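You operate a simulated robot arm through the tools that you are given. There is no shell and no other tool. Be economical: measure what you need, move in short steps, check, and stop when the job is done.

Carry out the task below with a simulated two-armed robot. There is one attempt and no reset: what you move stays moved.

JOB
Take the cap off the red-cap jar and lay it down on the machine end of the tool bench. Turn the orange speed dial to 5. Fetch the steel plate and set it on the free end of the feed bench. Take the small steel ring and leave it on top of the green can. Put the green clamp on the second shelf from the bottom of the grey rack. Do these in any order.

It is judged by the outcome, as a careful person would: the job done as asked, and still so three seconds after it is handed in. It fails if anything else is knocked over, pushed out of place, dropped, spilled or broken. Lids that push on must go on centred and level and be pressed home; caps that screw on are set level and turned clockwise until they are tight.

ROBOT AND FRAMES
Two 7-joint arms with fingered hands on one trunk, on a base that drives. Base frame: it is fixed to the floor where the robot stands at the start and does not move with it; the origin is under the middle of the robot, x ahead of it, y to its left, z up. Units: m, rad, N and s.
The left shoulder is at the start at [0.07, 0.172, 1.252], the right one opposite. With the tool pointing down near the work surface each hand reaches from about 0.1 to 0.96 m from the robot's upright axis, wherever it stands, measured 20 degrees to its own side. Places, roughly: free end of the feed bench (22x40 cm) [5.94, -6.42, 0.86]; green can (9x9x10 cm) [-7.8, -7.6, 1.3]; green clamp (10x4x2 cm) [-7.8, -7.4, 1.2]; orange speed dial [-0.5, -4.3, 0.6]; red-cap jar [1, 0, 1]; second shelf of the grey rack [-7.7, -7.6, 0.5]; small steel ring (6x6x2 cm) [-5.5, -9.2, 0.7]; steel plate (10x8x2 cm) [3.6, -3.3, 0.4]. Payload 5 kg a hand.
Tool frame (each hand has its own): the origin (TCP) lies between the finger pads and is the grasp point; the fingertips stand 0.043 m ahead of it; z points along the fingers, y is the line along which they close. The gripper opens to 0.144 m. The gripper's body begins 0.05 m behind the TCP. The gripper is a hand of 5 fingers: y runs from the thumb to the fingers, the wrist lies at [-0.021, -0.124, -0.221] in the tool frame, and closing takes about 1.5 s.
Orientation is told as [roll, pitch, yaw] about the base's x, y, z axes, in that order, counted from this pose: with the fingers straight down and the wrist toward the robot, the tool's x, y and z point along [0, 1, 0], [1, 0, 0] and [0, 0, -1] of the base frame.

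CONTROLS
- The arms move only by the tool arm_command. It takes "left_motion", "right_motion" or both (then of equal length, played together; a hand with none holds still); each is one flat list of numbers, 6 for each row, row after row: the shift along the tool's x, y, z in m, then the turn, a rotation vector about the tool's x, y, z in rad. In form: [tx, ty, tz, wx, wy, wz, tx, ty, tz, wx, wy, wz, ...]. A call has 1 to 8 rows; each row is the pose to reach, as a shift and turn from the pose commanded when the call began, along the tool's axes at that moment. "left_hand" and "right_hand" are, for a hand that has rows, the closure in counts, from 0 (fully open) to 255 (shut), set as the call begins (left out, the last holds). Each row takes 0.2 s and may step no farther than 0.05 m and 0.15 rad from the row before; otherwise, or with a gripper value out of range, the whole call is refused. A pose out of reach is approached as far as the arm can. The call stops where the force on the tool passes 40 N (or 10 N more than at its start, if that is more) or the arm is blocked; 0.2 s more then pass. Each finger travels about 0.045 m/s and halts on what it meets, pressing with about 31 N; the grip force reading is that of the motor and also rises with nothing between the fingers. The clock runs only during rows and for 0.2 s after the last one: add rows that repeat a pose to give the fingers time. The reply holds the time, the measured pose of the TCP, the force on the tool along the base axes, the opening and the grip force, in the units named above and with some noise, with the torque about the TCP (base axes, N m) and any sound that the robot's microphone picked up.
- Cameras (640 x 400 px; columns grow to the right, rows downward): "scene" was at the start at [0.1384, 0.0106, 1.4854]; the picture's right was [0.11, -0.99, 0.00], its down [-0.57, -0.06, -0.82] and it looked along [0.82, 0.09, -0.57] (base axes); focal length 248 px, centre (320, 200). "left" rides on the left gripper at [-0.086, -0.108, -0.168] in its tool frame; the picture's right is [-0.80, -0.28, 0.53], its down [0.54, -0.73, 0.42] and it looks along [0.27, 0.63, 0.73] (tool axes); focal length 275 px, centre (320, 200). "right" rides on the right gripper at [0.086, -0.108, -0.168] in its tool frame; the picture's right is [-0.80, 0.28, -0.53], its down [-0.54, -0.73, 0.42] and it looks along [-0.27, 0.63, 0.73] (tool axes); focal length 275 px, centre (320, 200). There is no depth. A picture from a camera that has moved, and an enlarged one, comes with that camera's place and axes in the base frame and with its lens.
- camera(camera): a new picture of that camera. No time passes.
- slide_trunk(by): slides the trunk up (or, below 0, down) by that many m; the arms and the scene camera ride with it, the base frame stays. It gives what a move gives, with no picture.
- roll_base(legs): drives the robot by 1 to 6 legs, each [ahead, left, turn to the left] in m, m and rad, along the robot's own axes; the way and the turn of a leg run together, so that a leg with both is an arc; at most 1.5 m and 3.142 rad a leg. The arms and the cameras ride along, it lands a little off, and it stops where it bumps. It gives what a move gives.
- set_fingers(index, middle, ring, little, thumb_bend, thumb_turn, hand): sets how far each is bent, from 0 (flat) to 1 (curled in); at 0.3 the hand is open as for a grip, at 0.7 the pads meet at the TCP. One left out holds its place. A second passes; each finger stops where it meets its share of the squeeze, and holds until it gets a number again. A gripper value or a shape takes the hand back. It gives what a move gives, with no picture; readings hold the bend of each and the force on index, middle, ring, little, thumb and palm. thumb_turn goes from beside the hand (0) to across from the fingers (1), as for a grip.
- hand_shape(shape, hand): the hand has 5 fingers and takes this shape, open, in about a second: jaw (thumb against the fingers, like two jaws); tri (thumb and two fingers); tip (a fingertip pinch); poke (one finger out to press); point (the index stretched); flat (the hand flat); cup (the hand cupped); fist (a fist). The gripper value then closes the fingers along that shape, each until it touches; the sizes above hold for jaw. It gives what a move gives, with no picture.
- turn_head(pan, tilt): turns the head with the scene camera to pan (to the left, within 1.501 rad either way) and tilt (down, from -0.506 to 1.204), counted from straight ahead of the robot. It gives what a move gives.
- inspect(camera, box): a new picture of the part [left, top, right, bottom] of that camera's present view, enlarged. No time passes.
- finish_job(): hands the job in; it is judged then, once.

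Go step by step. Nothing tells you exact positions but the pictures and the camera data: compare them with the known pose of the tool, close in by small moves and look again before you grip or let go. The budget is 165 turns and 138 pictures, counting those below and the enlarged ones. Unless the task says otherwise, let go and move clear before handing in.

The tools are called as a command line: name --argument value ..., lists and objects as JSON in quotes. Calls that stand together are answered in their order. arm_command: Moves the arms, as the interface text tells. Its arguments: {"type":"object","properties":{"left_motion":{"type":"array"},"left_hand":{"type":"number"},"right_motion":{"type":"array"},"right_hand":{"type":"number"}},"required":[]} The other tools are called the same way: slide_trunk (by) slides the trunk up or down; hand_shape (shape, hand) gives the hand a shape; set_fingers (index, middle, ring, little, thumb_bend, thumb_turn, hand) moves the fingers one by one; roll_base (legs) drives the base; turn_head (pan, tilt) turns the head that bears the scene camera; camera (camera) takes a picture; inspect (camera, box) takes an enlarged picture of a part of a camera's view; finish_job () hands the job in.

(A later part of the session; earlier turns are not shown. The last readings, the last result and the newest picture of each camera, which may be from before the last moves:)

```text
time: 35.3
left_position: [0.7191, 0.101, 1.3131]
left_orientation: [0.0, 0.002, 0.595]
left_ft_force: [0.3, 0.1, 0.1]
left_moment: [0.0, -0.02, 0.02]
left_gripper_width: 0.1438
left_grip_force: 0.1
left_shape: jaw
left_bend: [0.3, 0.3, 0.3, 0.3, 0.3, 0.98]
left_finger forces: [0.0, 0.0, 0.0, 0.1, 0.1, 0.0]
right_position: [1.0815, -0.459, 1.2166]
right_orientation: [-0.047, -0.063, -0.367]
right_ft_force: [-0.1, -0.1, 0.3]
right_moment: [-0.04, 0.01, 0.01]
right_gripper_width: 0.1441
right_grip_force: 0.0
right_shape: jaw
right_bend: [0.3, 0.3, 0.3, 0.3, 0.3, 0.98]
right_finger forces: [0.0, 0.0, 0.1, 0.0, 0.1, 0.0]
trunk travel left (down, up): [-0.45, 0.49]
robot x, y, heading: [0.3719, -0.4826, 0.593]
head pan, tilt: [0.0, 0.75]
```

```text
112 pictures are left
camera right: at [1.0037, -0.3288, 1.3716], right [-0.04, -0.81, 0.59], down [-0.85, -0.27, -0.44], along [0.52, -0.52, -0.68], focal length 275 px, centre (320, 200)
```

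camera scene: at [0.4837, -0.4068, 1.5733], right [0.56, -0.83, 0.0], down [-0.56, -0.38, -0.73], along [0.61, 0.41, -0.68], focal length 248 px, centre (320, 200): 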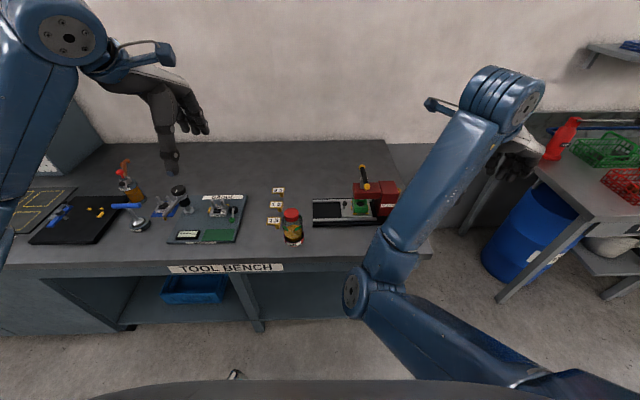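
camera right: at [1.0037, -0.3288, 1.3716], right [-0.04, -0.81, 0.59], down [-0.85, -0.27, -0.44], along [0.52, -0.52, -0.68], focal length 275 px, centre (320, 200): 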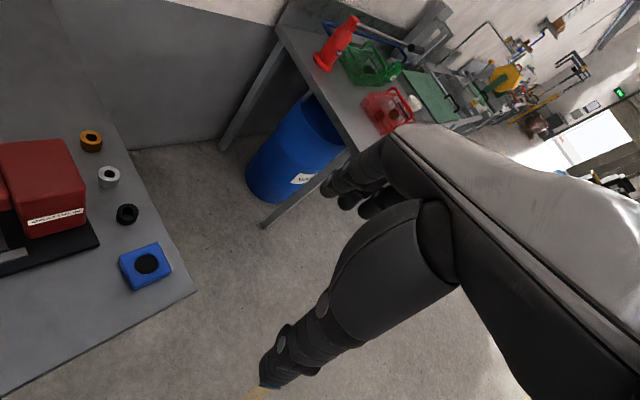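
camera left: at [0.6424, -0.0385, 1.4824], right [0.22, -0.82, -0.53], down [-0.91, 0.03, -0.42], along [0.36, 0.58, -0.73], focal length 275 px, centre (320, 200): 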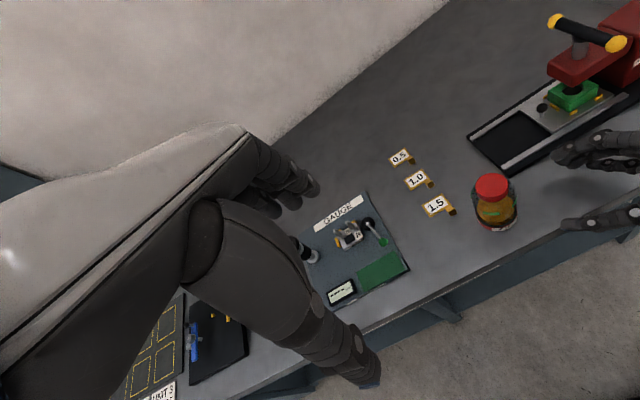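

The forearm crosses above the machine, whose handle tops out at about z 1.06. I'll raise the trunk for margin, then bring the right hand left above the jar with a less clockwise yaw.

slide_trunk --by 0.1

arm_command --right_motion '[0.033, -0.03, 0, 0.01, 0.01, -0.095, 0.067, -0.06, 0, 0.02, 0.02, -0.19, 0.1, -0.09, 0, 0.03, 0.03, -0.285, 0.133, -0.12, 0, 0.03, 0.04, -0.38, 0.167, -0.15, 0, 0.04, 0.05, -0.475, 0.2, -0.178, 0, 0.05, 0.06, -0.567]'

camera --camera "scene"

```text
time: 36.6
left_position: [0.7209, 0.1023, 1.4128]
left_orientation: [0.0, 0.001, 0.596]
left_ft_force: [0.3, 0.4, -0.4]
left_moment: [0.01, 0.01, -0.01]
left_gripper_width: 0.1438
left_grip_force: 0.1
left_shape: jaw
left_bend: [0.3, 0.3, 0.3, 0.3, 0.3, 0.98]
left_finger forces: [0.1, 0.0, 0.0, 0.0, 0.1, 0.0]
right_position: [1.0822, -0.4582, 1.3166]
right_orientation: [-0.046, -0.063, -0.365]
right_ft_force: [0.4, 0.1, -0.4]
right_moment: [-0.01, 0.01, -0.03]
right_gripper_width: 0.1443
right_grip_force: 0.0
right_shape: jaw
right_bend: [0.3, 0.3, 0.3, 0.3, 0.3, 0.98]
right_finger forces: [0.0, 0.0, 0.0, 0.1, 0.1, 0.1]
trunk travel left (down, up): [-0.55, 0.39]
robot x, y, heading: [0.3747, -0.4817, 0.595]
head pan, tilt: [0.0, 0.75]
```

```text
time: 38.2
left_position: [0.7187, 0.102, 1.4134]
left_orientation: [0.003, 0.0, 0.596]
left_ft_force: [-0.2, -0.3, 0.1]
left_moment: [0.08, -0.02, -0.01]
left_gripper_width: 0.1435
left_grip_force: 0.0
left_shape: jaw
left_bend: [0.3, 0.3, 0.3, 0.3, 0.3, 0.98]
left_finger forces: [0.0, 0.0, 0.1, 0.0, 0.1, 0.0]
right_position: [1.0623, -0.25, 1.2772]
right_orientation: [-0.077, -0.082, 0.121]
right_ft_force: [0.6, -0.2, -0.2]
right_moment: [0.01, -0.02, 0.03]
right_gripper_width: 0.144
right_grip_force: 0.2
right_shape: jaw
right_bend: [0.3, 0.3, 0.3, 0.3, 0.3, 0.97]
right_finger forces: [0.0, 0.0, 0.0, 0.1, 0.0, 0.0]
right hand out of reach, approached as far as the arm can: row 2, 3, 4, 5, 6
trunk travel left (down, up): [-0.55, 0.39]
robot x, y, heading: [0.3765, -0.485, 0.599]
head pan, tilt: [0.0, 0.75]
stopped in row 6 (right hand): the arm was blocked; the commanded pose is now the measured one
```

```text
111 pictures are left
camera scene: at [0.4841, -0.4072, 1.6732], right [0.56, -0.83, 0.0], down [-0.57, -0.38, -0.73], along [0.61, 0.41, -0.68], focal length 248 px, centre (320, 200)
```

scene: 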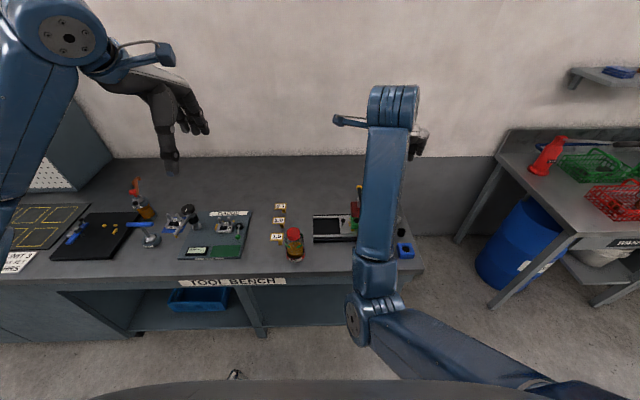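

The right elbow has flipped inward, so I'll use the unspoiled left arm for the cap. I bring it above the jar with a clockwise yaw, ready for a counter-clockwise stroke.

arm_command --left_motion '[-0.024, 0.013, 0.039, 0, 0, 0.112, -0.048, 0.026, 0.078, 0, 0, 0.225, -0.073, 0.038, 0.117, 0, 0, 0.337, -0.097, 0.051, 0.156, 0, 0, 0.45, -0.121, 0.064, 0.196, 0, 0, 0.562, -0.145, 0.077, 0.235, 0, 0, 0.675, -0.17, 0.09, 0.274, 0, 0, 0.787, -0.194, 0.102, 0.313, 0, 0, 0.9]'

camera --camera "scene"

camera --camera "left"

```text
time: 40.0
left_position: [0.914, -0.0015, 1.101]
left_orientation: [-0.001, 0.003, -0.308]
left_ft_force: [0.5, 1.2, 0.0]
left_moment: [-0.02, 0.02, -0.03]
left_gripper_width: 0.1439
left_grip_force: 0.1
left_shape: jaw
left_bend: [0.3, 0.3, 0.3, 0.3, 0.3, 0.98]
left_finger forces: [0.1, 0.0, 0.0, 0.0, 0.1, 0.0]
right_position: [1.064, -0.2496, 1.2759]
right_orientation: [-0.078, -0.081, 0.122]
right_ft_force: [0.5, -0.1, -0.4]
right_moment: [0.02, 0.04, 0.01]
right_gripper_width: 0.1441
right_grip_force: 0.1
right_shape: jaw
right_bend: [0.3, 0.3, 0.3, 0.3, 0.3, 0.97]
right_finger forces: [0.0, 0.0, 0.1, 0.0, 0.0, 0.0]
trunk travel left (down, up): [-0.55, 0.39]
robot x, y, heading: [0.3739, -0.4819, 0.599]
head pan, tilt: [0.0, 0.75]
```

```text
110 pictures are left
camera scene: at [0.4862, -0.4063, 1.6731], right [0.56, -0.83, 0.0], down [-0.57, -0.38, -0.73], along [0.6, 0.41, -0.68], focal length 248 px, centre (320, 200)
```

scene: 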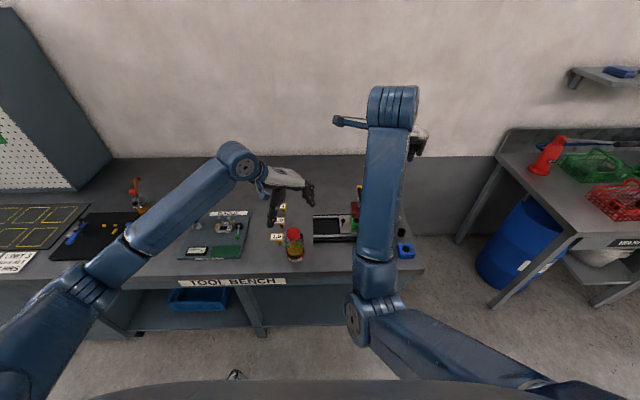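

```text
109 pictures are left
camera left: at [0.7841, -0.0513, 1.2688], right [-0.51, -0.67, -0.53], down [-0.53, 0.74, -0.42], along [0.68, 0.07, -0.73], focal length 275 px, centre (320, 200)
```

left: 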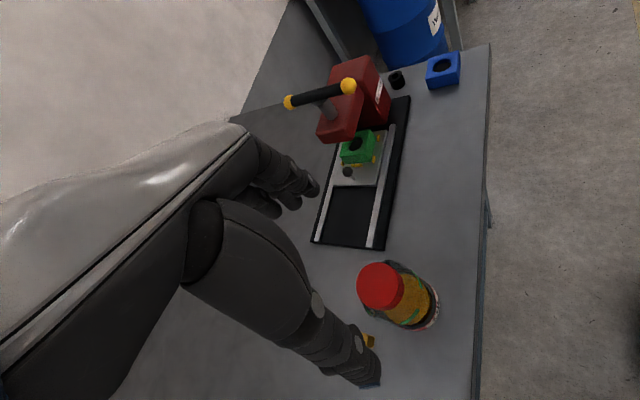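

The left hand sits over the jar with the opening around the cap, whose centre is near [0.908, −0.004]. I'm descending so the finger pads bracket the cap.

arm_command --left_motion '[-0.004, -0.005, 0.03, 0, 0, 0, -0.004, -0.005, 0.06, 0, 0, 0, -0.004, -0.005, 0.09, 0, 0, 0, -0.004, -0.005, 0.108, 0, 0, 0]'

camera --camera "left"

inspect --camera "scene" --box '[240, 180, 360, 260]'

```text
time: 41.0
left_position: [0.9063, -0.0057, 0.9909]
left_orientation: [-0.001, 0.0, -0.305]
left_ft_force: [-0.3, 0.7, 0.9]
left_moment: [-0.02, 0.02, 0.02]
left_gripper_width: 0.144
left_grip_force: 0.0
left_shape: jaw
left_bend: [0.3, 0.3, 0.3, 0.3, 0.3, 0.98]
left_finger forces: [0.0, 0.0, 0.1, 0.1, 0.1, 0.1]
right_position: [1.0615, -0.2497, 1.2774]
right_orientation: [-0.079, -0.08, 0.123]
right_ft_force: [-0.6, -0.1, 0.1]
right_moment: [0.01, -0.02, -0.03]
right_gripper_width: 0.144
right_grip_force: 0.1
right_shape: jaw
right_bend: [0.3, 0.3, 0.3, 0.3, 0.3, 0.97]
right_finger forces: [0.1, 0.0, 0.1, 0.0, 0.1, 0.1]
trunk travel left (down, up): [-0.55, 0.39]
robot x, y, heading: [0.3773, -0.4847, 0.596]
head pan, tilt: [0.0, 0.75]
```

```text
108 pictures are left
camera left: at [0.7759, -0.0541, 1.1603], right [-0.51, -0.67, -0.53], down [-0.53, 0.73, -0.42], along [0.68, 0.07, -0.73], focal length 275 px, centre (320, 200)
```

left: 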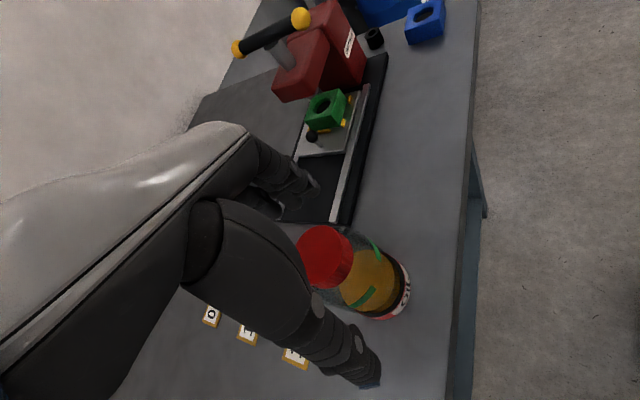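

```text
5.00 times, centred on (300, 220) of scene
camera zoom: at [0.4841, -0.4062, 1.6732], right [0.56, -0.83, 0.0], down [-0.57, -0.38, -0.73], along [0.61, 0.41, -0.68], focal length 1241 px, centre (420, 100)
```

zoom: 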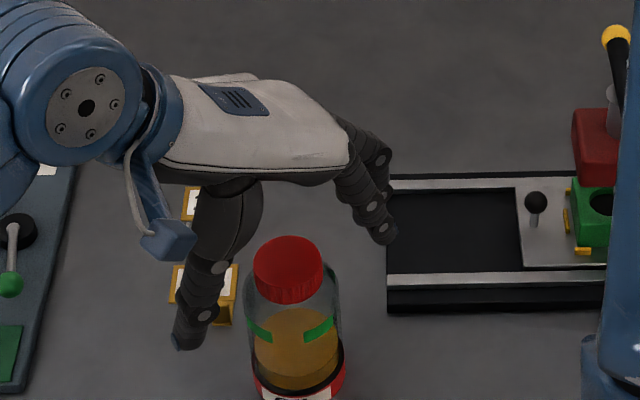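

Thumb and fingers bracket the cap evenly, with a midpoint near [0.913, −0.003]. I close the left hand on the cap.

arm_command --left_motion '[0, 0, 0, 0, 0, 0, 0, 0, 0, 0, 0, 0, 0, 0, 0, 0, 0, 0, 0, 0, 0, 0, 0, 0, 0, 0, 0, 0, 0, 0, 0, 0, 0, 0, 0, 0, 0, 0, 0, 0, 0, 0, 0, 0, 0, 0, 0, 0]' --left_hand 255

inspect --camera "scene" --box '[240, 180, 360, 260]'

```text
time: 42.8
left_position: [0.9065, -0.0066, 0.9927]
left_orientation: [0.0, -0.002, -0.305]
left_ft_force: [0.1, 0.3, 6.7]
left_moment: [0.04, -0.35, 0.04]
left_gripper_width: 0.045
left_grip_force: 30.7
left_shape: jaw
left_bend: [0.74, 0.52, 0.55, 0.52, 0.75, 1.0]
left_finger forces: [15.0, 13.1, 0.0, 0.0, 24.6, 0.0]
right_position: [1.0608, -0.2499, 1.2778]
right_orientation: [-0.079, -0.083, 0.122]
right_ft_force: [-1.2, 0.2, -0.6]
right_moment: [-0.04, 0.02, -0.01]
right_gripper_width: 0.1437
right_grip_force: 0.1
right_shape: jaw
right_bend: [0.3, 0.3, 0.3, 0.3, 0.3, 0.97]
right_finger forces: [0.1, 0.0, 0.0, 0.0, 0.1, 0.0]
trunk travel left (down, up): [-0.55, 0.39]
robot x, y, heading: [0.376, -0.4826, 0.594]
head pan, tilt: [0.0, 0.75]
```

```text
5.00 times, centred on (300, 220) of scene
camera zoom: at [0.4836, -0.4069, 1.6733], right [0.56, -0.83, 0.0], down [-0.56, -0.38, -0.73], along [0.61, 0.41, -0.68], focal length 1241 px, centre (420, 100)
```

zoom: 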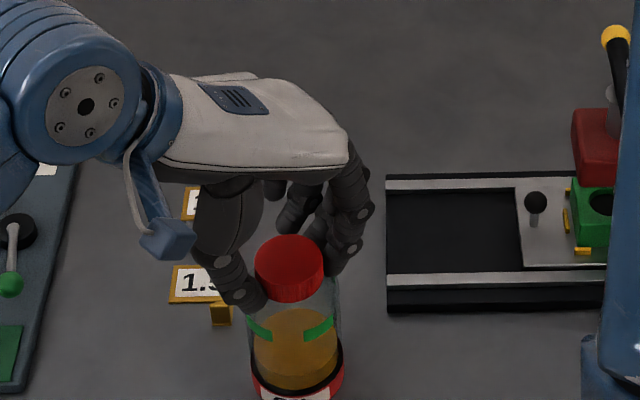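

The cap is gripped at 45 mm. I twist counter-clockwise 1.2 rad and watch the green marks to see whether the jar body turns too.

arm_command --left_motion '[0, 0, 0, 0, 0, -0.12, 0, 0, 0, 0, 0, -0.24, 0, 0, 0, 0, 0, -0.36, 0, 0, 0, 0, 0, -0.48, 0, 0, 0, 0, 0, -0.6, 0, 0, 0, 0, 0, -0.72, 0, 0, 0, 0, 0, -0.84, 0, 0, 0, 0, 0, -0.96]'

inspect --camera "scene" --box '[240, 180, 360, 260]'

```text
time: 44.6
left_position: [0.9058, -0.005, 0.9932]
left_orientation: [0.002, 0.001, 0.655]
left_ft_force: [3.7, -0.1, 11.6]
left_moment: [0.36, -0.56, -0.15]
left_gripper_width: 0.0447
left_grip_force: 31.0
left_shape: jaw
left_bend: [0.74, 0.52, 0.55, 0.52, 0.75, 1.0]
left_finger forces: [17.7, 13.1, 0.1, 0.1, 25.2, 0.1]
right_position: [1.0623, -0.2501, 1.2773]
right_orientation: [-0.078, -0.082, 0.123]
right_ft_force: [0.2, 0.5, -0.6]
right_moment: [0.02, -0.02, 0.02]
right_gripper_width: 0.1441
right_grip_force: 0.0
right_shape: jaw
right_bend: [0.3, 0.3, 0.3, 0.3, 0.3, 0.97]
right_finger forces: [0.0, 0.0, 0.1, 0.1, 0.0, 0.0]
trunk travel left (down, up): [-0.55, 0.39]
robot x, y, heading: [0.3711, -0.4832, 0.595]
head pan, tilt: [0.0, 0.75]
```

```text
5.00 times, centred on (300, 220) of scene
camera zoom: at [0.4841, -0.4082, 1.6733], right [0.56, -0.83, 0.0], down [-0.57, -0.38, -0.73], along [0.61, 0.41, -0.68], focal length 1241 px, centre (420, 100)
```

zoom: 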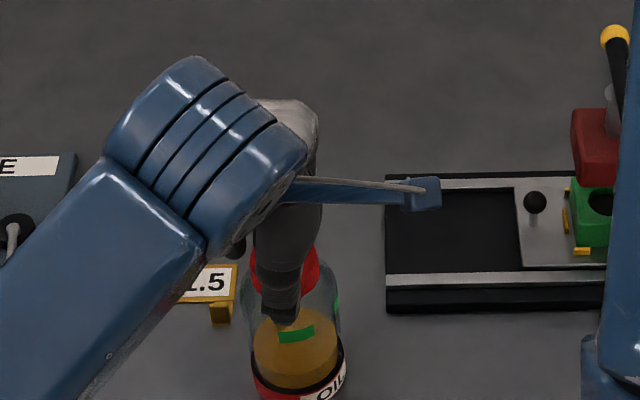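

The label turned with the cap, so the jar is spinning on the bench. I'll turn back, then press down harder to pin the jar and twist again.

arm_command --left_motion '[0, 0, 0, 0, 0, 0.13, 0, 0, 0, 0, 0, 0.26, 0, 0, 0, 0, 0, 0.39, 0, 0, 0, 0, 0, 0.52, 0, 0, 0, 0, 0, 0.65, 0, 0, 0, 0, 0, 0.78, 0, 0, 0, 0, 0, 0.91, 0, 0, 0, 0, 0, 1.04]'

arm_command --left_motion '[0, 0, 0.003, 0, 0, 0, 0, 0, 0.006, 0, 0, 0, 0, 0, 0.006, 0, 0, 0]'

```text
time: 46.4
left_position: [0.9065, -0.0051, 0.9926]
left_orientation: [0.0, 0.0, -0.386]
left_ft_force: [2.7, 2.4, 11.4]
left_moment: [0.05, -0.61, 0.16]
left_gripper_width: 0.0448
left_grip_force: 31.2
left_shape: jaw
left_bend: [0.74, 0.52, 0.55, 0.52, 0.75, 1.0]
left_finger forces: [17.1, 15.8, 0.1, 0.0, 25.5, 0.0]
right_position: [1.0619, -0.2493, 1.2762]
right_orientation: [-0.077, -0.083, 0.122]
right_ft_force: [0.8, -0.4, -0.2]
right_moment: [-0.03, 0.02, -0.02]
right_gripper_width: 0.1437
right_grip_force: 0.1
right_shape: jaw
right_bend: [0.3, 0.3, 0.3, 0.3, 0.3, 0.97]
right_finger forces: [0.0, 0.1, 0.1, 0.0, 0.0, 0.0]
trunk travel left (down, up): [-0.55, 0.39]
robot x, y, heading: [0.3769, -0.4832, 0.593]
head pan, tilt: [0.0, 0.75]
```

```text
time: 47.4
left_position: [0.9084, -0.0035, 0.9928]
left_orientation: [0.004, -0.01, -0.384]
left_ft_force: [-3.2, 0.8, 19.2]
left_moment: [-0.03, -0.19, -0.03]
left_gripper_width: 0.0449
left_grip_force: 30.4
left_shape: jaw
left_bend: [0.74, 0.52, 0.55, 0.52, 0.75, 1.0]
left_finger forces: [17.1, 14.1, 0.0, 0.0, 31.4, 0.0]
right_position: [1.061, -0.2498, 1.2774]
right_orientation: [-0.079, -0.081, 0.12]
right_ft_force: [0.4, 0.6, -1.2]
right_moment: [-0.01, 0.01, -0.01]
right_gripper_width: 0.1439
right_grip_force: 0.0
right_shape: jaw
right_bend: [0.3, 0.3, 0.3, 0.3, 0.3, 0.97]
right_finger forces: [0.1, 0.0, 0.0, 0.1, 0.0, 0.0]
trunk travel left (down, up): [-0.55, 0.39]
robot x, y, heading: [0.3751, -0.4833, 0.597]
head pan, tilt: [0.0, 0.75]
stopped in row 3 (left hand): the force on the tool passed its limit at 41 N (the readings are from after the stop); the commanded pose is now the measured one
```

Now pressing with about 20 N. I twist counter-clockwise again and watch the marks.

arm_command --left_motion '[0, 0, 0.002, 0, 0, -0.12, 0, 0, 0.002, 0, 0, -0.24, 0, 0, 0.002, 0, 0, -0.36, 0, 0, 0.002, 0, 0, -0.48, 0, 0, 0.002, 0, 0, -0.6]'

inspect --camera "scene" --box '[240, 180, 360, 260]'

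```text
time: 48.6
left_position: [0.9112, -0.0048, 0.9925]
left_orientation: [-0.002, -0.017, 0.185]
left_ft_force: [-2.8, -3.8, 21.2]
left_moment: [-0.03, -0.22, -0.04]
left_gripper_width: 0.0447
left_grip_force: 31.4
left_shape: jaw
left_bend: [0.74, 0.52, 0.55, 0.52, 0.75, 1.0]
left_finger forces: [19.3, 12.8, 0.0, 0.1, 32.6, 0.0]
right_position: [1.0625, -0.2522, 1.2778]
right_orientation: [-0.079, -0.084, 0.118]
right_ft_force: [0.0, -0.2, -0.3]
right_moment: [-0.02, 0.03, 0.01]
right_gripper_width: 0.1437
right_grip_force: 0.0
right_shape: jaw
right_bend: [0.3, 0.3, 0.3, 0.3, 0.3, 0.97]
right_finger forces: [0.0, 0.0, 0.1, 0.1, 0.0, 0.0]
trunk travel left (down, up): [-0.55, 0.39]
robot x, y, heading: [0.3744, -0.4825, 0.596]
head pan, tilt: [0.0, 0.75]
stopped in row 5 (left hand): the force on the tool passed its limit at 41 N (the readings are from after the stop); the commanded pose is now the measured one
```

```text
5.00 times, centred on (300, 220) of scene
camera zoom: at [0.4836, -0.4075, 1.6729], right [0.56, -0.83, 0.0], down [-0.56, -0.38, -0.73], along [0.61, 0.41, -0.68], focal length 1241 px, centre (420, 100)
```

zoom: 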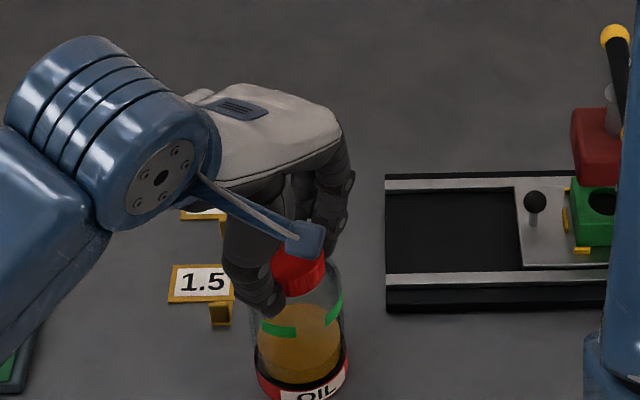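

The jar may still be turning, partly because my fingertips rub its shoulder (I felt an upward push when closing). I'll open, rise about 16 mm so only the cap is gripped, rewind and regrip.

arm_command --left_motion '[0, 0, 0, 0, 0, 0, 0, 0, 0, 0, 0, 0, 0, 0, 0, 0, 0, 0, 0, 0, -0.01, 0, 0.01, 0.12, -0.002, 0.0, -0.02, 0, 0.017, 0.25, -0.002, 0.0, -0.02, 0, 0.017, 0.37, -0.002, 0.0, -0.02, 0, 0.017, 0.5]' --left_hand 100

inspect --camera "left" --box '[240, 180, 440, 380]'

inspect --camera "scene" --box '[240, 180, 360, 260]'

```text
time: 50.2
left_position: [0.91, -0.0048, 1.0084]
left_orientation: [0.019, -0.003, -0.316]
left_ft_force: [-0.5, -0.3, 0.0]
left_moment: [-0.02, -0.03, -0.03]
left_gripper_width: 0.0873
left_grip_force: 0.0
left_shape: jaw
left_bend: [0.28, 0.41, 0.38, 0.44, 0.65, 1.0]
left_finger forces: [0.0, 0.0, 0.0, 0.0, 0.0, 0.1]
right_position: [1.0642, -0.2499, 1.2781]
right_orientation: [-0.08, -0.082, 0.119]
right_ft_force: [0.4, 0.9, -0.1]
right_moment: [0.01, 0.02, 0.03]
right_gripper_width: 0.144
right_grip_force: 0.1
right_shape: jaw
right_bend: [0.3, 0.3, 0.3, 0.3, 0.3, 0.97]
right_finger forces: [0.0, 0.1, 0.0, 0.1, 0.0, 0.1]
trunk travel left (down, up): [-0.55, 0.39]
robot x, y, heading: [0.3724, -0.4821, 0.594]
head pan, tilt: [0.0, 0.75]
```

```text
2.00 times, centred on (340, 280) of left
camera zoom: at [0.7773, -0.0561, 1.1752], right [-0.51, -0.66, -0.55], down [-0.52, 0.75, -0.42], along [0.69, 0.07, -0.72], focal length 551 px, centre (280, 40)
```

zoom: 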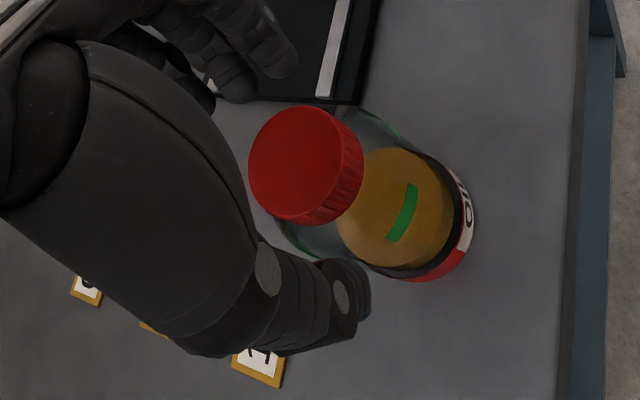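

```text
5.00 times, centred on (300, 220) of scene
camera zoom: at [0.4848, -0.4059, 1.6731], right [0.56, -0.83, 0.0], down [-0.57, -0.38, -0.73], along [0.61, 0.41, -0.68], focal length 1241 px, centre (420, 100)
```

zoom: 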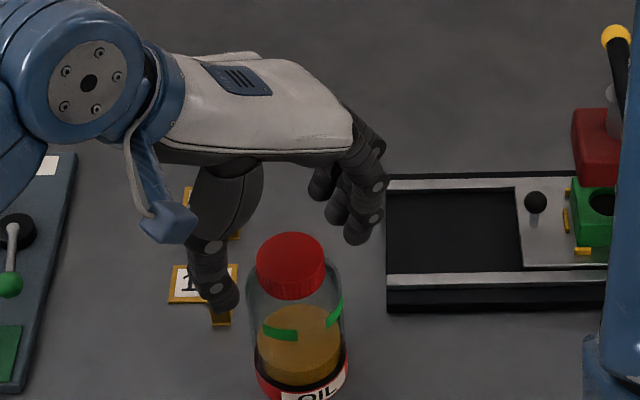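

The cap is still centred under the hand. I regrip higher and twist.

arm_command --left_motion '[0, 0, 0.003, 0, 0, 0, 0, 0, 0.003, 0, 0, 0, 0, 0, 0.003, 0, 0, 0, 0, 0, 0.003, 0, 0, 0, 0, 0, 0.003, 0, 0, 0, 0, 0, 0.003, 0, 0, 0, 0, 0, 0.003, 0, 0, 0]' --left_hand 255

arm_command --left_motion '[0, 0, 0, 0, 0, -0.12, 0, 0, 0, 0, 0, -0.24, 0, 0, 0, 0, 0, -0.36, 0, 0, 0, 0, 0, -0.48, 0, 0, 0, 0, 0, -0.6]'

inspect --camera "scene" --box '[240, 180, 360, 260]'

```text
time: 51.8
left_position: [0.9098, -0.0056, 1.0067]
left_orientation: [0.019, -0.006, -0.314]
left_ft_force: [-0.4, 0.5, 0.4]
left_moment: [0.0, -0.01, 0.02]
left_gripper_width: 0.0416
left_grip_force: 30.8
left_shape: jaw
left_bend: [0.74, 0.55, 0.57, 0.53, 0.75, 1.0]
left_finger forces: [16.0, 9.1, 0.0, 0.1, 26.4, 0.1]
right_position: [1.0636, -0.2504, 1.2761]
right_orientation: [-0.079, -0.084, 0.119]
right_ft_force: [-0.5, -0.2, -0.2]
right_moment: [0.02, 0.04, -0.02]
right_gripper_width: 0.1439
right_grip_force: 0.1
right_shape: jaw
right_bend: [0.3, 0.3, 0.3, 0.3, 0.3, 0.97]
right_finger forces: [0.0, 0.0, 0.0, 0.0, 0.0, 0.0]
trunk travel left (down, up): [-0.55, 0.39]
robot x, y, heading: [0.3709, -0.4816, 0.593]
head pan, tilt: [0.0, 0.75]
```

```text
time: 53.0
left_position: [0.9098, -0.0059, 1.0064]
left_orientation: [0.013, -0.015, 0.288]
left_ft_force: [0.9, -0.4, 0.9]
left_moment: [0.0, -0.02, 0.01]
left_gripper_width: 0.0416
left_grip_force: 31.2
left_shape: jaw
left_bend: [0.74, 0.55, 0.57, 0.53, 0.75, 1.0]
left_finger forces: [16.3, 9.4, 0.1, 0.0, 26.5, 0.0]
right_position: [1.0632, -0.2504, 1.2782]
right_orientation: [-0.079, -0.081, 0.121]
right_ft_force: [-0.2, -0.2, 0.1]
right_moment: [0.01, 0.0, 0.01]
right_gripper_width: 0.1439
right_grip_force: 0.1
right_shape: jaw
right_bend: [0.3, 0.3, 0.3, 0.3, 0.3, 0.97]
right_finger forces: [0.1, 0.0, 0.0, 0.0, 0.0, 0.0]
trunk travel left (down, up): [-0.55, 0.39]
robot x, y, heading: [0.3746, -0.4821, 0.592]
head pan, tilt: [0.0, 0.75]
```

```text
5.00 times, centred on (300, 220) of scene
camera zoom: at [0.4844, -0.4072, 1.6732], right [0.56, -0.83, 0.0], down [-0.57, -0.38, -0.73], along [0.61, 0.41, -0.68], focal length 1241 px, centre (420, 100)
```

zoom: 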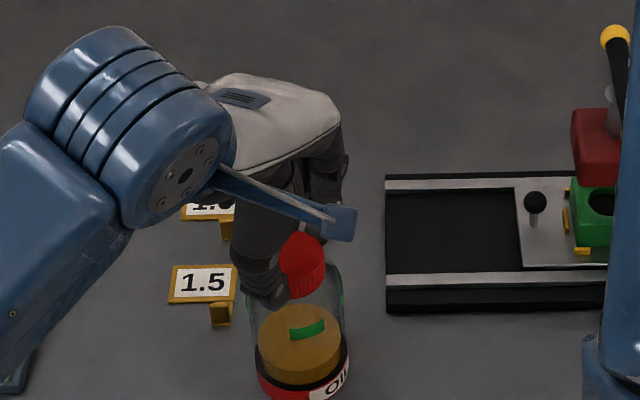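

The jar still turns when only the cap is gripped. I'll try this higher grip with firm downward pressure, since it no longer touches the glass shoulder.

arm_command --left_motion '[0, 0, 0.003, 0, 0, 0, 0, 0, 0.005, 0, 0, 0, 0, 0, 0.006, 0, 0, 0]'

arm_command --left_motion '[0, 0, 0.001, 0, 0, -0.1, 0, 0, 0.001, 0, 0, -0.2, 0, 0, 0.001, 0, 0, -0.3, 0, 0, 0.001, 0, 0, -0.4, 0, 0, 0.001, 0, 0, -0.5, 0, 0, 0.001, 0, 0, -0.6]'

inspect --camera "scene" --box '[240, 180, 360, 260]'

```text
time: 53.8
left_position: [0.9099, -0.0062, 1.0039]
left_orientation: [0.014, -0.021, 0.287]
left_ft_force: [1.3, -1.6, 27.7]
left_moment: [0.02, -0.22, 0.01]
left_gripper_width: 0.043
left_grip_force: 31.4
left_shape: jaw
left_bend: [0.74, 0.54, 0.57, 0.53, 0.75, 1.0]
left_finger forces: [19.4, 11.7, 0.0, 0.1, 31.1, 0.1]
right_position: [1.0615, -0.2517, 1.2793]
right_orientation: [-0.076, -0.084, 0.12]
right_ft_force: [1.0, 0.7, -1.5]
right_moment: [0.0, -0.04, -0.01]
right_gripper_width: 0.1439
right_grip_force: 0.1
right_shape: jaw
right_bend: [0.3, 0.3, 0.3, 0.3, 0.3, 0.97]
right_finger forces: [0.0, 0.0, 0.0, 0.1, 0.0, 0.0]
trunk travel left (down, up): [-0.55, 0.39]
robot x, y, heading: [0.3715, -0.4809, 0.589]
head pan, tilt: [0.0, 0.75]
```

```text
time: 55.0
left_position: [0.9118, -0.008, 1.0027]
left_orientation: [0.0, -0.028, 0.796]
left_ft_force: [-2.2, -4.0, 22.2]
left_moment: [-0.04, 0.12, -0.09]
left_gripper_width: 0.0432
left_grip_force: 31.0
left_shape: jaw
left_bend: [0.74, 0.54, 0.57, 0.53, 0.75, 1.0]
left_finger forces: [18.0, 10.8, 0.0, 0.0, 32.5, 0.0]
right_position: [1.0615, -0.2528, 1.2773]
right_orientation: [-0.079, -0.083, 0.119]
right_ft_force: [0.2, 0.1, 0.3]
right_moment: [-0.01, 0.02, 0.02]
right_gripper_width: 0.1441
right_grip_force: 0.2
right_shape: jaw
right_bend: [0.3, 0.3, 0.3, 0.3, 0.3, 0.97]
right_finger forces: [0.1, 0.0, 0.0, 0.0, 0.0, 0.0]
trunk travel left (down, up): [-0.55, 0.39]
robot x, y, heading: [0.3718, -0.4821, 0.589]
head pan, tilt: [0.0, 0.75]
stopped in row 6 (left hand): the force on the tool passed its limit at 40 N (the readings are from after the stop); the commanded pose is now the measured one
```

```text
5.00 times, centred on (300, 220) of scene
camera zoom: at [0.4834, -0.4084, 1.6729], right [0.56, -0.83, 0.0], down [-0.56, -0.38, -0.73], along [0.61, 0.41, -0.68], focal length 1241 px, centre (420, 100)
```

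zoom: 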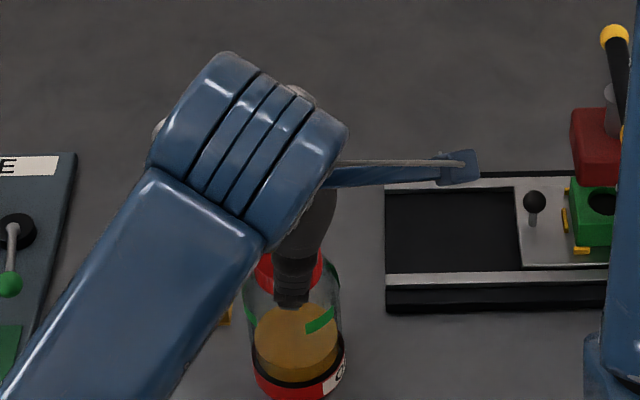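

The cap torque beats the bench friction, so the jar must be held. I release, and then stretch the right arm out to its right to unfold its elbow before a second try at holding, this time with the base farther left.

arm_command --left_motion '[0, 0, 0, 0, 0, 0, 0, 0, 0, 0, 0, 0, 0, 0, 0, 0, 0, 0, 0, 0, -0.04, 0, 0.0, 0.0, 0, 0.0, -0.08, 0, 0.0, 0.0, 0.03, 0.0, -0.12, 0, 0.0, 0.07, 0.06, 0.0, -0.16, 0, 0.0, 0.14, 0.09, 0, -0.2, 0, 0, 0.2]' --left_hand 0

arm_command --right_motion '[-0.048, 0, 0, 0.003, 0.014, -0.06, -0.096, 0, 0, 0.006, 0.028, -0.12, -0.144, 0, 0, 0.009, 0.042, -0.18, -0.192, 0, 0, 0.012, 0.056, -0.235, -0.24, 0, 0, 0.016, 0.07, -0.29, -0.288, 0, 0, 0.019, 0.085, -0.35, -0.336, 0, 0, 0.022, 0.1, -0.41, -0.384, 0, 0, 0.025, 0.113, -0.47]'

camera --camera "scene"

```text
time: 56.9
left_position: [0.8427, 0.0555, 1.2001]
left_orientation: [0.008, -0.019, 0.593]
left_ft_force: [0.1, 0.6, -0.4]
left_moment: [-0.05, -0.04, 0.04]
left_gripper_width: 0.1436
left_grip_force: 0.1
left_shape: jaw
left_bend: [0.3, 0.3, 0.3, 0.3, 0.3, 0.98]
left_finger forces: [0.0, 0.0, 0.0, 0.0, 0.0, 0.1]
right_position: [1.0619, -0.2496, 1.2765]
right_orientation: [-0.08, -0.082, 0.12]
right_ft_force: [0.4, -0.1, -0.8]
right_moment: [-0.01, 0.0, -0.01]
right_gripper_width: 0.144
right_grip_force: 0.2
right_shape: jaw
right_bend: [0.3, 0.3, 0.3, 0.3, 0.3, 0.97]
right_finger forces: [0.1, 0.0, 0.0, 0.0, 0.0, 0.0]
trunk travel left (down, up): [-0.55, 0.39]
robot x, y, heading: [0.3791, -0.48, 0.591]
head pan, tilt: [0.0, 0.75]
```

```text
time: 58.6
left_position: [0.8442, 0.0533, 1.2015]
left_orientation: [0.012, -0.023, 0.596]
left_ft_force: [0.9, 0.0, -0.4]
left_moment: [0.1, -0.03, 0.03]
left_gripper_width: 0.144
left_grip_force: 0.1
left_shape: jaw
left_bend: [0.3, 0.3, 0.3, 0.3, 0.3, 0.98]
left_finger forces: [0.1, 0.0, 0.0, 0.0, 0.1, 0.0]
right_position: [1.1087, -0.6334, 1.3046]
right_orientation: [0.012, -0.041, 0.59]
right_ft_force: [0.6, -0.4, -0.9]
right_moment: [0.06, 0.06, 0.03]
right_gripper_width: 0.144
right_grip_force: 0.0
right_shape: jaw
right_bend: [0.3, 0.3, 0.3, 0.3, 0.3, 0.98]
right_finger forces: [0.0, 0.0, 0.1, 0.0, 0.0, 0.0]
right hand out of reach, approached as far as the arm can: row 4, 5, 6
trunk travel left (down, up): [-0.55, 0.39]
robot x, y, heading: [0.3727, -0.4815, 0.592]
head pan, tilt: [0.0, 0.75]
```

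```text
99 pictures are left
camera scene: at [0.4858, -0.4106, 1.6731], right [0.56, -0.83, 0.0], down [-0.57, -0.38, -0.73], along [0.6, 0.41, -0.68], focal length 248 px, centre (320, 200)
```

scene: 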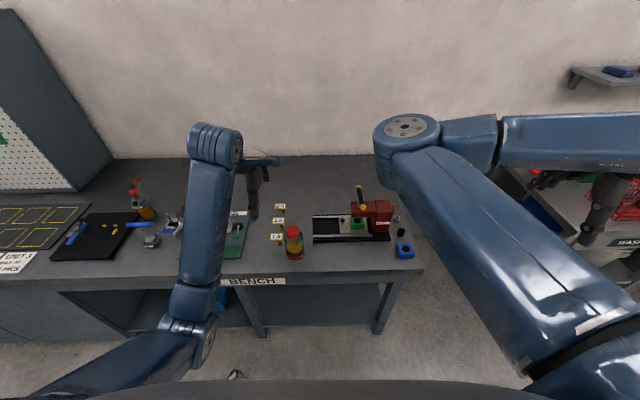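

The right elbow is now high and inward. I'll back off and stretch that arm nearly straight outward, then draw it in, to re-seat the elbow outboard.

roll_base --legs '[[-0.3, 0, 0]]'

arm_command --right_motion '[-0.03, 0.035, 0.02, 0, 0, 0, -0.06, 0.07, 0.04, 0, 0, 0, -0.09, 0.105, 0.06, 0, 0, 0, -0.12, 0.14, 0.08, 0, 0, 0, -0.15, 0.175, 0.1, 0, 0, 0, -0.18, 0.21, 0.12, 0, 0, 0, -0.21, 0.245, 0.14, 0, 0, 0, -0.24, 0.28, 0.16, 0, 0, 0]'

camera --camera "scene"

```text
time: 60.7
left_position: [0.5933, -0.1125, 1.2004]
left_orientation: [0.009, -0.019, 0.596]
left_ft_force: [0.2, 0.0, 0.2]
left_moment: [-0.02, 0.01, -0.01]
left_gripper_width: 0.1437
left_grip_force: 0.1
left_shape: jaw
left_bend: [0.3, 0.3, 0.3, 0.3, 0.3, 0.98]
left_finger forces: [0.1, 0.0, 0.0, 0.0, 0.1, 0.0]
right_position: [0.8589, -0.7997, 1.3071]
right_orientation: [0.007, -0.038, 0.59]
right_ft_force: [-0.1, 0.7, -0.5]
right_moment: [0.02, 0.04, 0.03]
right_gripper_width: 0.1439
right_grip_force: 0.1
right_shape: jaw
right_bend: [0.3, 0.3, 0.3, 0.3, 0.3, 0.98]
right_finger forces: [0.0, 0.0, 0.0, 0.0, 0.0, 0.0]
trunk travel left (down, up): [-0.55, 0.39]
robot x, y, heading: [0.1269, -0.6489, 0.593]
head pan, tilt: [0.0, 0.75]
```

```text
refused: row 1 steps farther than a row can; nothing moved
```

```text
98 pictures are left
camera scene: at [0.236, -0.5744, 1.6729], right [0.56, -0.83, 0.0], down [-0.57, -0.38, -0.73], along [0.6, 0.41, -0.68], focal length 248 px, centre (320, 200)
```

scene: 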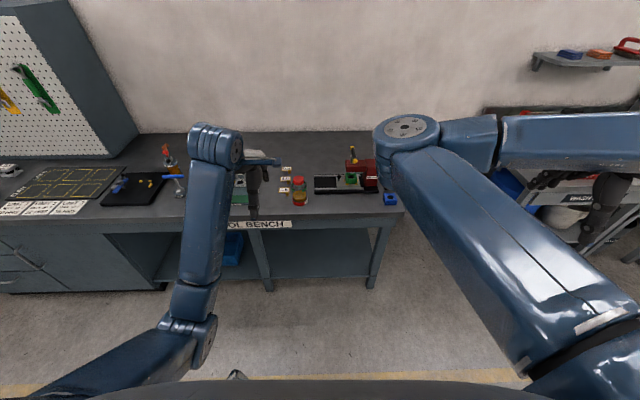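

arm_command --right_motion '[-0.028, 0.034, 0.02, 0, 0, 0, -0.056, 0.068, 0.04, 0, 0, 0, -0.084, 0.102, 0.06, 0, 0, 0, -0.112, 0.136, 0.08, 0, 0, 0, -0.14, 0.17, 0.1, 0, 0, 0, -0.168, 0.204, 0.12, 0, 0, 0, -0.196, 0.238, 0.14, 0, 0, 0, -0.224, 0.272, 0.16, 0, 0, 0]'

camera --camera "scene"

```text
time: 62.5
left_position: [0.5948, -0.114, 1.2001]
left_orientation: [0.01, -0.021, 0.597]
left_ft_force: [0.1, -0.2, -0.3]
left_moment: [0.04, 0.06, -0.02]
left_gripper_width: 0.1435
left_grip_force: 0.1
left_shape: jaw
left_bend: [0.3, 0.3, 0.3, 0.3, 0.3, 0.98]
left_finger forces: [0.0, 0.0, 0.1, 0.0, 0.0, 0.1]
right_position: [1.2126, -0.8295, 1.1539]
right_orientation: [0.01, -0.037, 0.59]
right_ft_force: [1.0, -1.7, 0.8]
right_moment: [0.01, 0.03, 0.0]
right_gripper_width: 0.144
right_grip_force: 0.0
right_shape: jaw
right_bend: [0.3, 0.3, 0.3, 0.3, 0.3, 0.98]
right_finger forces: [0.0, 0.0, 0.0, 0.1, 0.0, 0.0]
trunk travel left (down, up): [-0.55, 0.39]
robot x, y, heading: [0.1233, -0.6535, 0.593]
head pan, tilt: [0.0, 0.75]
```

```text
97 pictures are left
camera scene: at [0.2368, -0.5774, 1.6731], right [0.56, -0.83, 0.0], down [-0.57, -0.38, -0.73], along [0.6, 0.41, -0.68], focal length 248 px, centre (320, 200)
```

scene: 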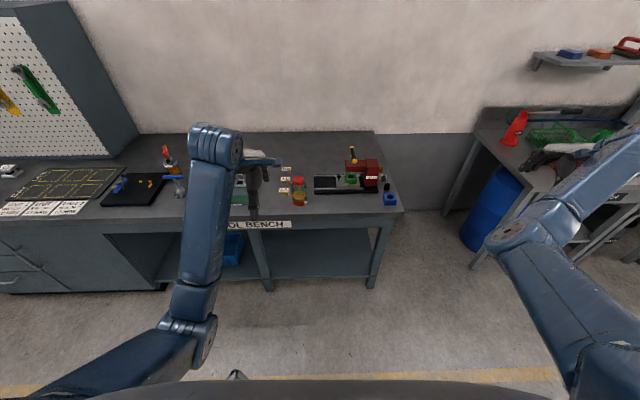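

The elbow is still inside. I back up a little more, then stretch the arm fully out and down past straight.

roll_base --legs '[[-0.3, 0, 0]]'

arm_command --right_motion '[-0.03, 0.015, 0.035, 0, 0, 0, -0.06, 0.03, 0.07, 0, 0, 0, -0.09, 0.045, 0.105, 0, 0, 0, -0.12, 0.06, 0.14, 0, 0, 0, -0.15, 0.075, 0.175, 0, 0, 0, -0.18, 0.09, 0.21, 0, 0, 0, -0.21, 0.1, 0.24, 0, 0, 0]'

camera --camera "scene"

```text
time: 64.5
left_position: [0.3496, -0.2772, 1.2]
left_orientation: [0.008, -0.019, 0.598]
left_ft_force: [-0.1, -0.5, -0.4]
left_moment: [0.0, 0.0, 0.03]
left_gripper_width: 0.1438
left_grip_force: 0.1
left_shape: jaw
left_bend: [0.3, 0.3, 0.3, 0.3, 0.3, 0.98]
left_finger forces: [0.0, 0.0, 0.0, 0.1, 0.1, 0.0]
right_position: [0.9693, -0.9918, 1.1558]
right_orientation: [0.007, -0.039, 0.591]
right_ft_force: [0.1, 0.3, 0.5]
right_moment: [-0.02, 0.03, 0.03]
right_gripper_width: 0.1442
right_grip_force: 0.0
right_shape: jaw
right_bend: [0.3, 0.3, 0.3, 0.3, 0.3, 0.98]
right_finger forces: [0.0, 0.0, 0.0, 0.0, 0.1, 0.1]
trunk travel left (down, up): [-0.55, 0.39]
robot x, y, heading: [-0.1216, -0.8137, 0.594]
head pan, tilt: [0.0, 0.75]
```

```text
time: 66.1
left_position: [0.3521, -0.2787, 1.2022]
left_orientation: [0.009, -0.021, 0.598]
left_ft_force: [-0.1, 0.6, 0.9]
left_moment: [0.01, 0.09, -0.02]
left_gripper_width: 0.1439
left_grip_force: 0.1
left_shape: jaw
left_bend: [0.3, 0.3, 0.3, 0.3, 0.3, 0.98]
left_finger forces: [0.1, 0.0, 0.0, 0.1, 0.0, 0.0]
right_position: [1.0231, -1.0572, 0.962]
right_orientation: [0.007, -0.042, 0.59]
right_ft_force: [2.6, -1.1, 2.4]
right_moment: [0.06, 0.15, 0.05]
right_gripper_width: 0.144
right_grip_force: 0.0
right_shape: jaw
right_bend: [0.3, 0.3, 0.3, 0.3, 0.3, 0.97]
right_finger forces: [0.0, 0.1, 0.0, 0.1, 0.0, 0.0]
right hand out of reach, approached as far as the arm can: row 3, 4, 5, 6, 7
trunk travel left (down, up): [-0.55, 0.39]
robot x, y, heading: [-0.1221, -0.8168, 0.595]
head pan, tilt: [0.0, 0.75]
```

```text
96 pictures are left
camera scene: at [-0.0058, -0.741, 1.6731], right [0.56, -0.83, 0.0], down [-0.57, -0.38, -0.73], along [0.6, 0.41, -0.68], focal length 248 px, centre (320, 200)
```

scene: 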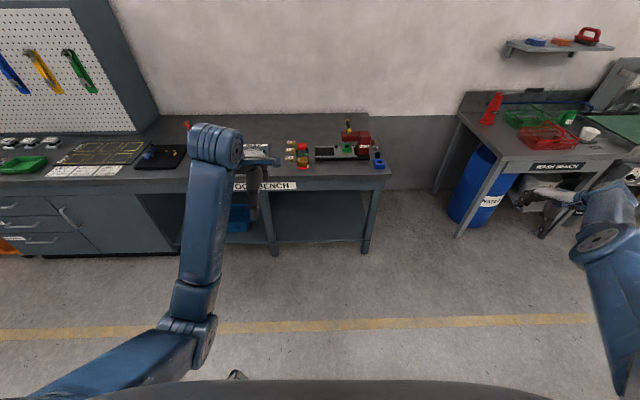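

Fully stretched now. I draw it back in toward the neutral position and look at the elbow.

arm_command --right_motion '[0.041, -0.0146, -0.018, 0, 0, 0, 0.082, -0.029, -0.036, 0, 0, 0, 0.123, -0.044, -0.055, 0, 0, 0, 0.164, -0.058, -0.073, 0, 0, 0, 0.205, -0.073, -0.091, 0, 0, 0, 0.246, -0.088, -0.11, 0, 0, 0, 0.288, -0.102, -0.128, 0, 0, 0, 0.33, -0.117, -0.146, 0, 0, 0]'

camera --camera "scene"

```text
time: 67.9
left_position: [0.3483, -0.2781, 1.2016]
left_orientation: [0.005, -0.023, 0.597]
left_ft_force: [-0.2, 0.0, -0.2]
left_moment: [0.01, -0.01, 0.0]
left_gripper_width: 0.1438
left_grip_force: 0.0
left_shape: jaw
left_bend: [0.3, 0.3, 0.3, 0.3, 0.3, 0.98]
left_finger forces: [0.0, 0.0, 0.0, 0.1, 0.0, 0.0]
right_position: [0.7279, -0.8554, 1.1144]
right_orientation: [0.007, -0.041, 0.59]
right_ft_force: [-1.1, 1.0, 0.3]
right_moment: [-0.01, -0.03, -0.01]
right_gripper_width: 0.1437
right_grip_force: 0.0
right_shape: jaw
right_bend: [0.3, 0.3, 0.3, 0.3, 0.3, 0.97]
right_finger forces: [0.0, 0.1, 0.1, 0.0, 0.1, 0.1]
trunk travel left (down, up): [-0.55, 0.39]
robot x, y, heading: [-0.1204, -0.8157, 0.594]
head pan, tilt: [0.0, 0.75]
```

```text
95 pictures are left
camera scene: at [-0.011, -0.7399, 1.6733], right [0.56, -0.83, 0.0], down [-0.56, -0.38, -0.73], along [0.61, 0.41, -0.68], focal length 248 px, centre (320, 200)
```

scene: 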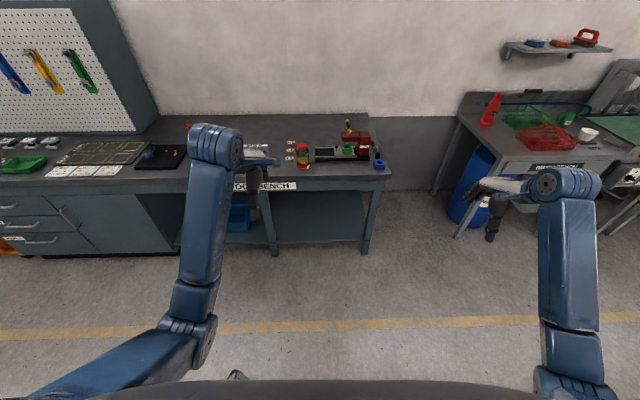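

The elbow is outboard again. I lower the trunk 0.1, bring the right hand in front of its shoulder and tilt it to the holding orientation here in free space.

slide_trunk --by -0.1

arm_command --right_motion '[0.04, 0.002, 0, 0.005, 0, 0.075, 0.08, 0.005, 0, 0.01, 0, 0.15, 0.12, 0.007, 0, 0.015, 0, 0.225, 0.16, 0.01, 0, 0.02, 0, 0.3, 0.2, 0.012, 0, 0.025, 0, 0.375, 0.24, 0.015, 0, 0.03, 0, 0.45, 0.28, 0.018, 0, 0.035, 0, 0.525, 0.32, 0.02, 0, 0.04, 0, 0.6]' --right_hand 60

arm_command --right_motion '[0, 0, 0, 0, 0.15, 0, 0, 0, 0, 0, 0.3, 0, 0, 0, 0, 0, 0.45, 0, 0, 0, 0, 0, 0.6, 0, 0, 0, 0, 0, 0.75, 0, 0, 0, 0, 0, 0.9, 0, 0, 0, 0, 0, 1.05, 0, 0, 0, 0, 0, 1.2, 0]'

```text
time: 69.3
left_position: [0.3492, -0.2788, 1.1013]
left_orientation: [0.01, -0.022, 0.597]
left_ft_force: [0.7, -0.3, 1.0]
left_moment: [0.0, 0.01, 0.02]
left_gripper_width: 0.1438
left_grip_force: 0.2
left_shape: jaw
left_bend: [0.3, 0.3, 0.3, 0.3, 0.3, 0.98]
left_finger forces: [0.1, 0.1, 0.0, 0.0, 0.0, 0.0]
right_position: [0.7311, -0.8559, 1.015]
right_orientation: [0.007, -0.039, 0.59]
right_ft_force: [0.2, -0.2, 1.0]
right_moment: [0.02, -0.01, 0.02]
right_gripper_width: 0.144
right_grip_force: 0.0
right_shape: jaw
right_bend: [0.3, 0.3, 0.3, 0.3, 0.3, 0.97]
right_finger forces: [0.0, 0.0, 0.0, 0.1, 0.0, 0.1]
trunk travel left (down, up): [-0.45, 0.49]
robot x, y, heading: [-0.1209, -0.813, 0.591]
head pan, tilt: [0.0, 0.75]
```

```text
time: 71.1
left_position: [0.3464, -0.2756, 1.1004]
left_orientation: [0.007, -0.019, 0.596]
left_ft_force: [-1.0, 1.3, -0.3]
left_moment: [-0.05, -0.04, -0.02]
left_gripper_width: 0.1439
left_grip_force: 0.0
left_shape: jaw
left_bend: [0.3, 0.3, 0.3, 0.3, 0.3, 0.98]
left_finger forces: [0.1, 0.0, 0.0, 0.0, 0.0, 0.0]
right_position: [0.5663, -0.5769, 1.0167]
right_orientation: [0.015, 0.009, -0.01]
right_ft_force: [-0.2, 0.5, 0.7]
right_moment: [-0.03, -0.05, -0.01]
right_gripper_width: 0.1104
right_grip_force: 0.0
right_shape: jaw
right_bend: [0.26, 0.35, 0.33, 0.33, 0.54, 0.99]
right_finger forces: [0.0, 0.1, 0.0, 0.0, 0.1, 0.0]
trunk travel left (down, up): [-0.45, 0.49]
robot x, y, heading: [-0.1197, -0.8142, 0.591]
head pan, tilt: [0.0, 0.75]
```

```text
time: 72.9
left_position: [0.3485, -0.2774, 1.102]
left_orientation: [0.008, -0.02, 0.597]
left_ft_force: [0.5, 0.1, -0.2]
left_moment: [-0.01, -0.01, 0.04]
left_gripper_width: 0.1437
left_grip_force: 0.0
left_shape: jaw
left_bend: [0.3, 0.3, 0.3, 0.3, 0.3, 0.98]
left_finger forces: [0.0, 0.0, 0.0, 0.0, 0.0, 0.0]
right_position: [0.5862, -0.5924, 1.025]
right_orientation: [1.184, -0.038, -0.014]
right_ft_force: [-0.8, 0.1, 0.9]
right_moment: [0.02, 0.0, 0.02]
right_gripper_width: 0.1107
right_grip_force: 0.0
right_shape: jaw
right_bend: [0.26, 0.35, 0.33, 0.33, 0.54, 0.99]
right_finger forces: [0.0, 0.0, 0.0, 0.0, 0.0, 0.0]
trunk travel left (down, up): [-0.45, 0.49]
robot x, y, heading: [-0.1183, -0.8127, 0.594]
head pan, tilt: [0.0, 0.75]
```

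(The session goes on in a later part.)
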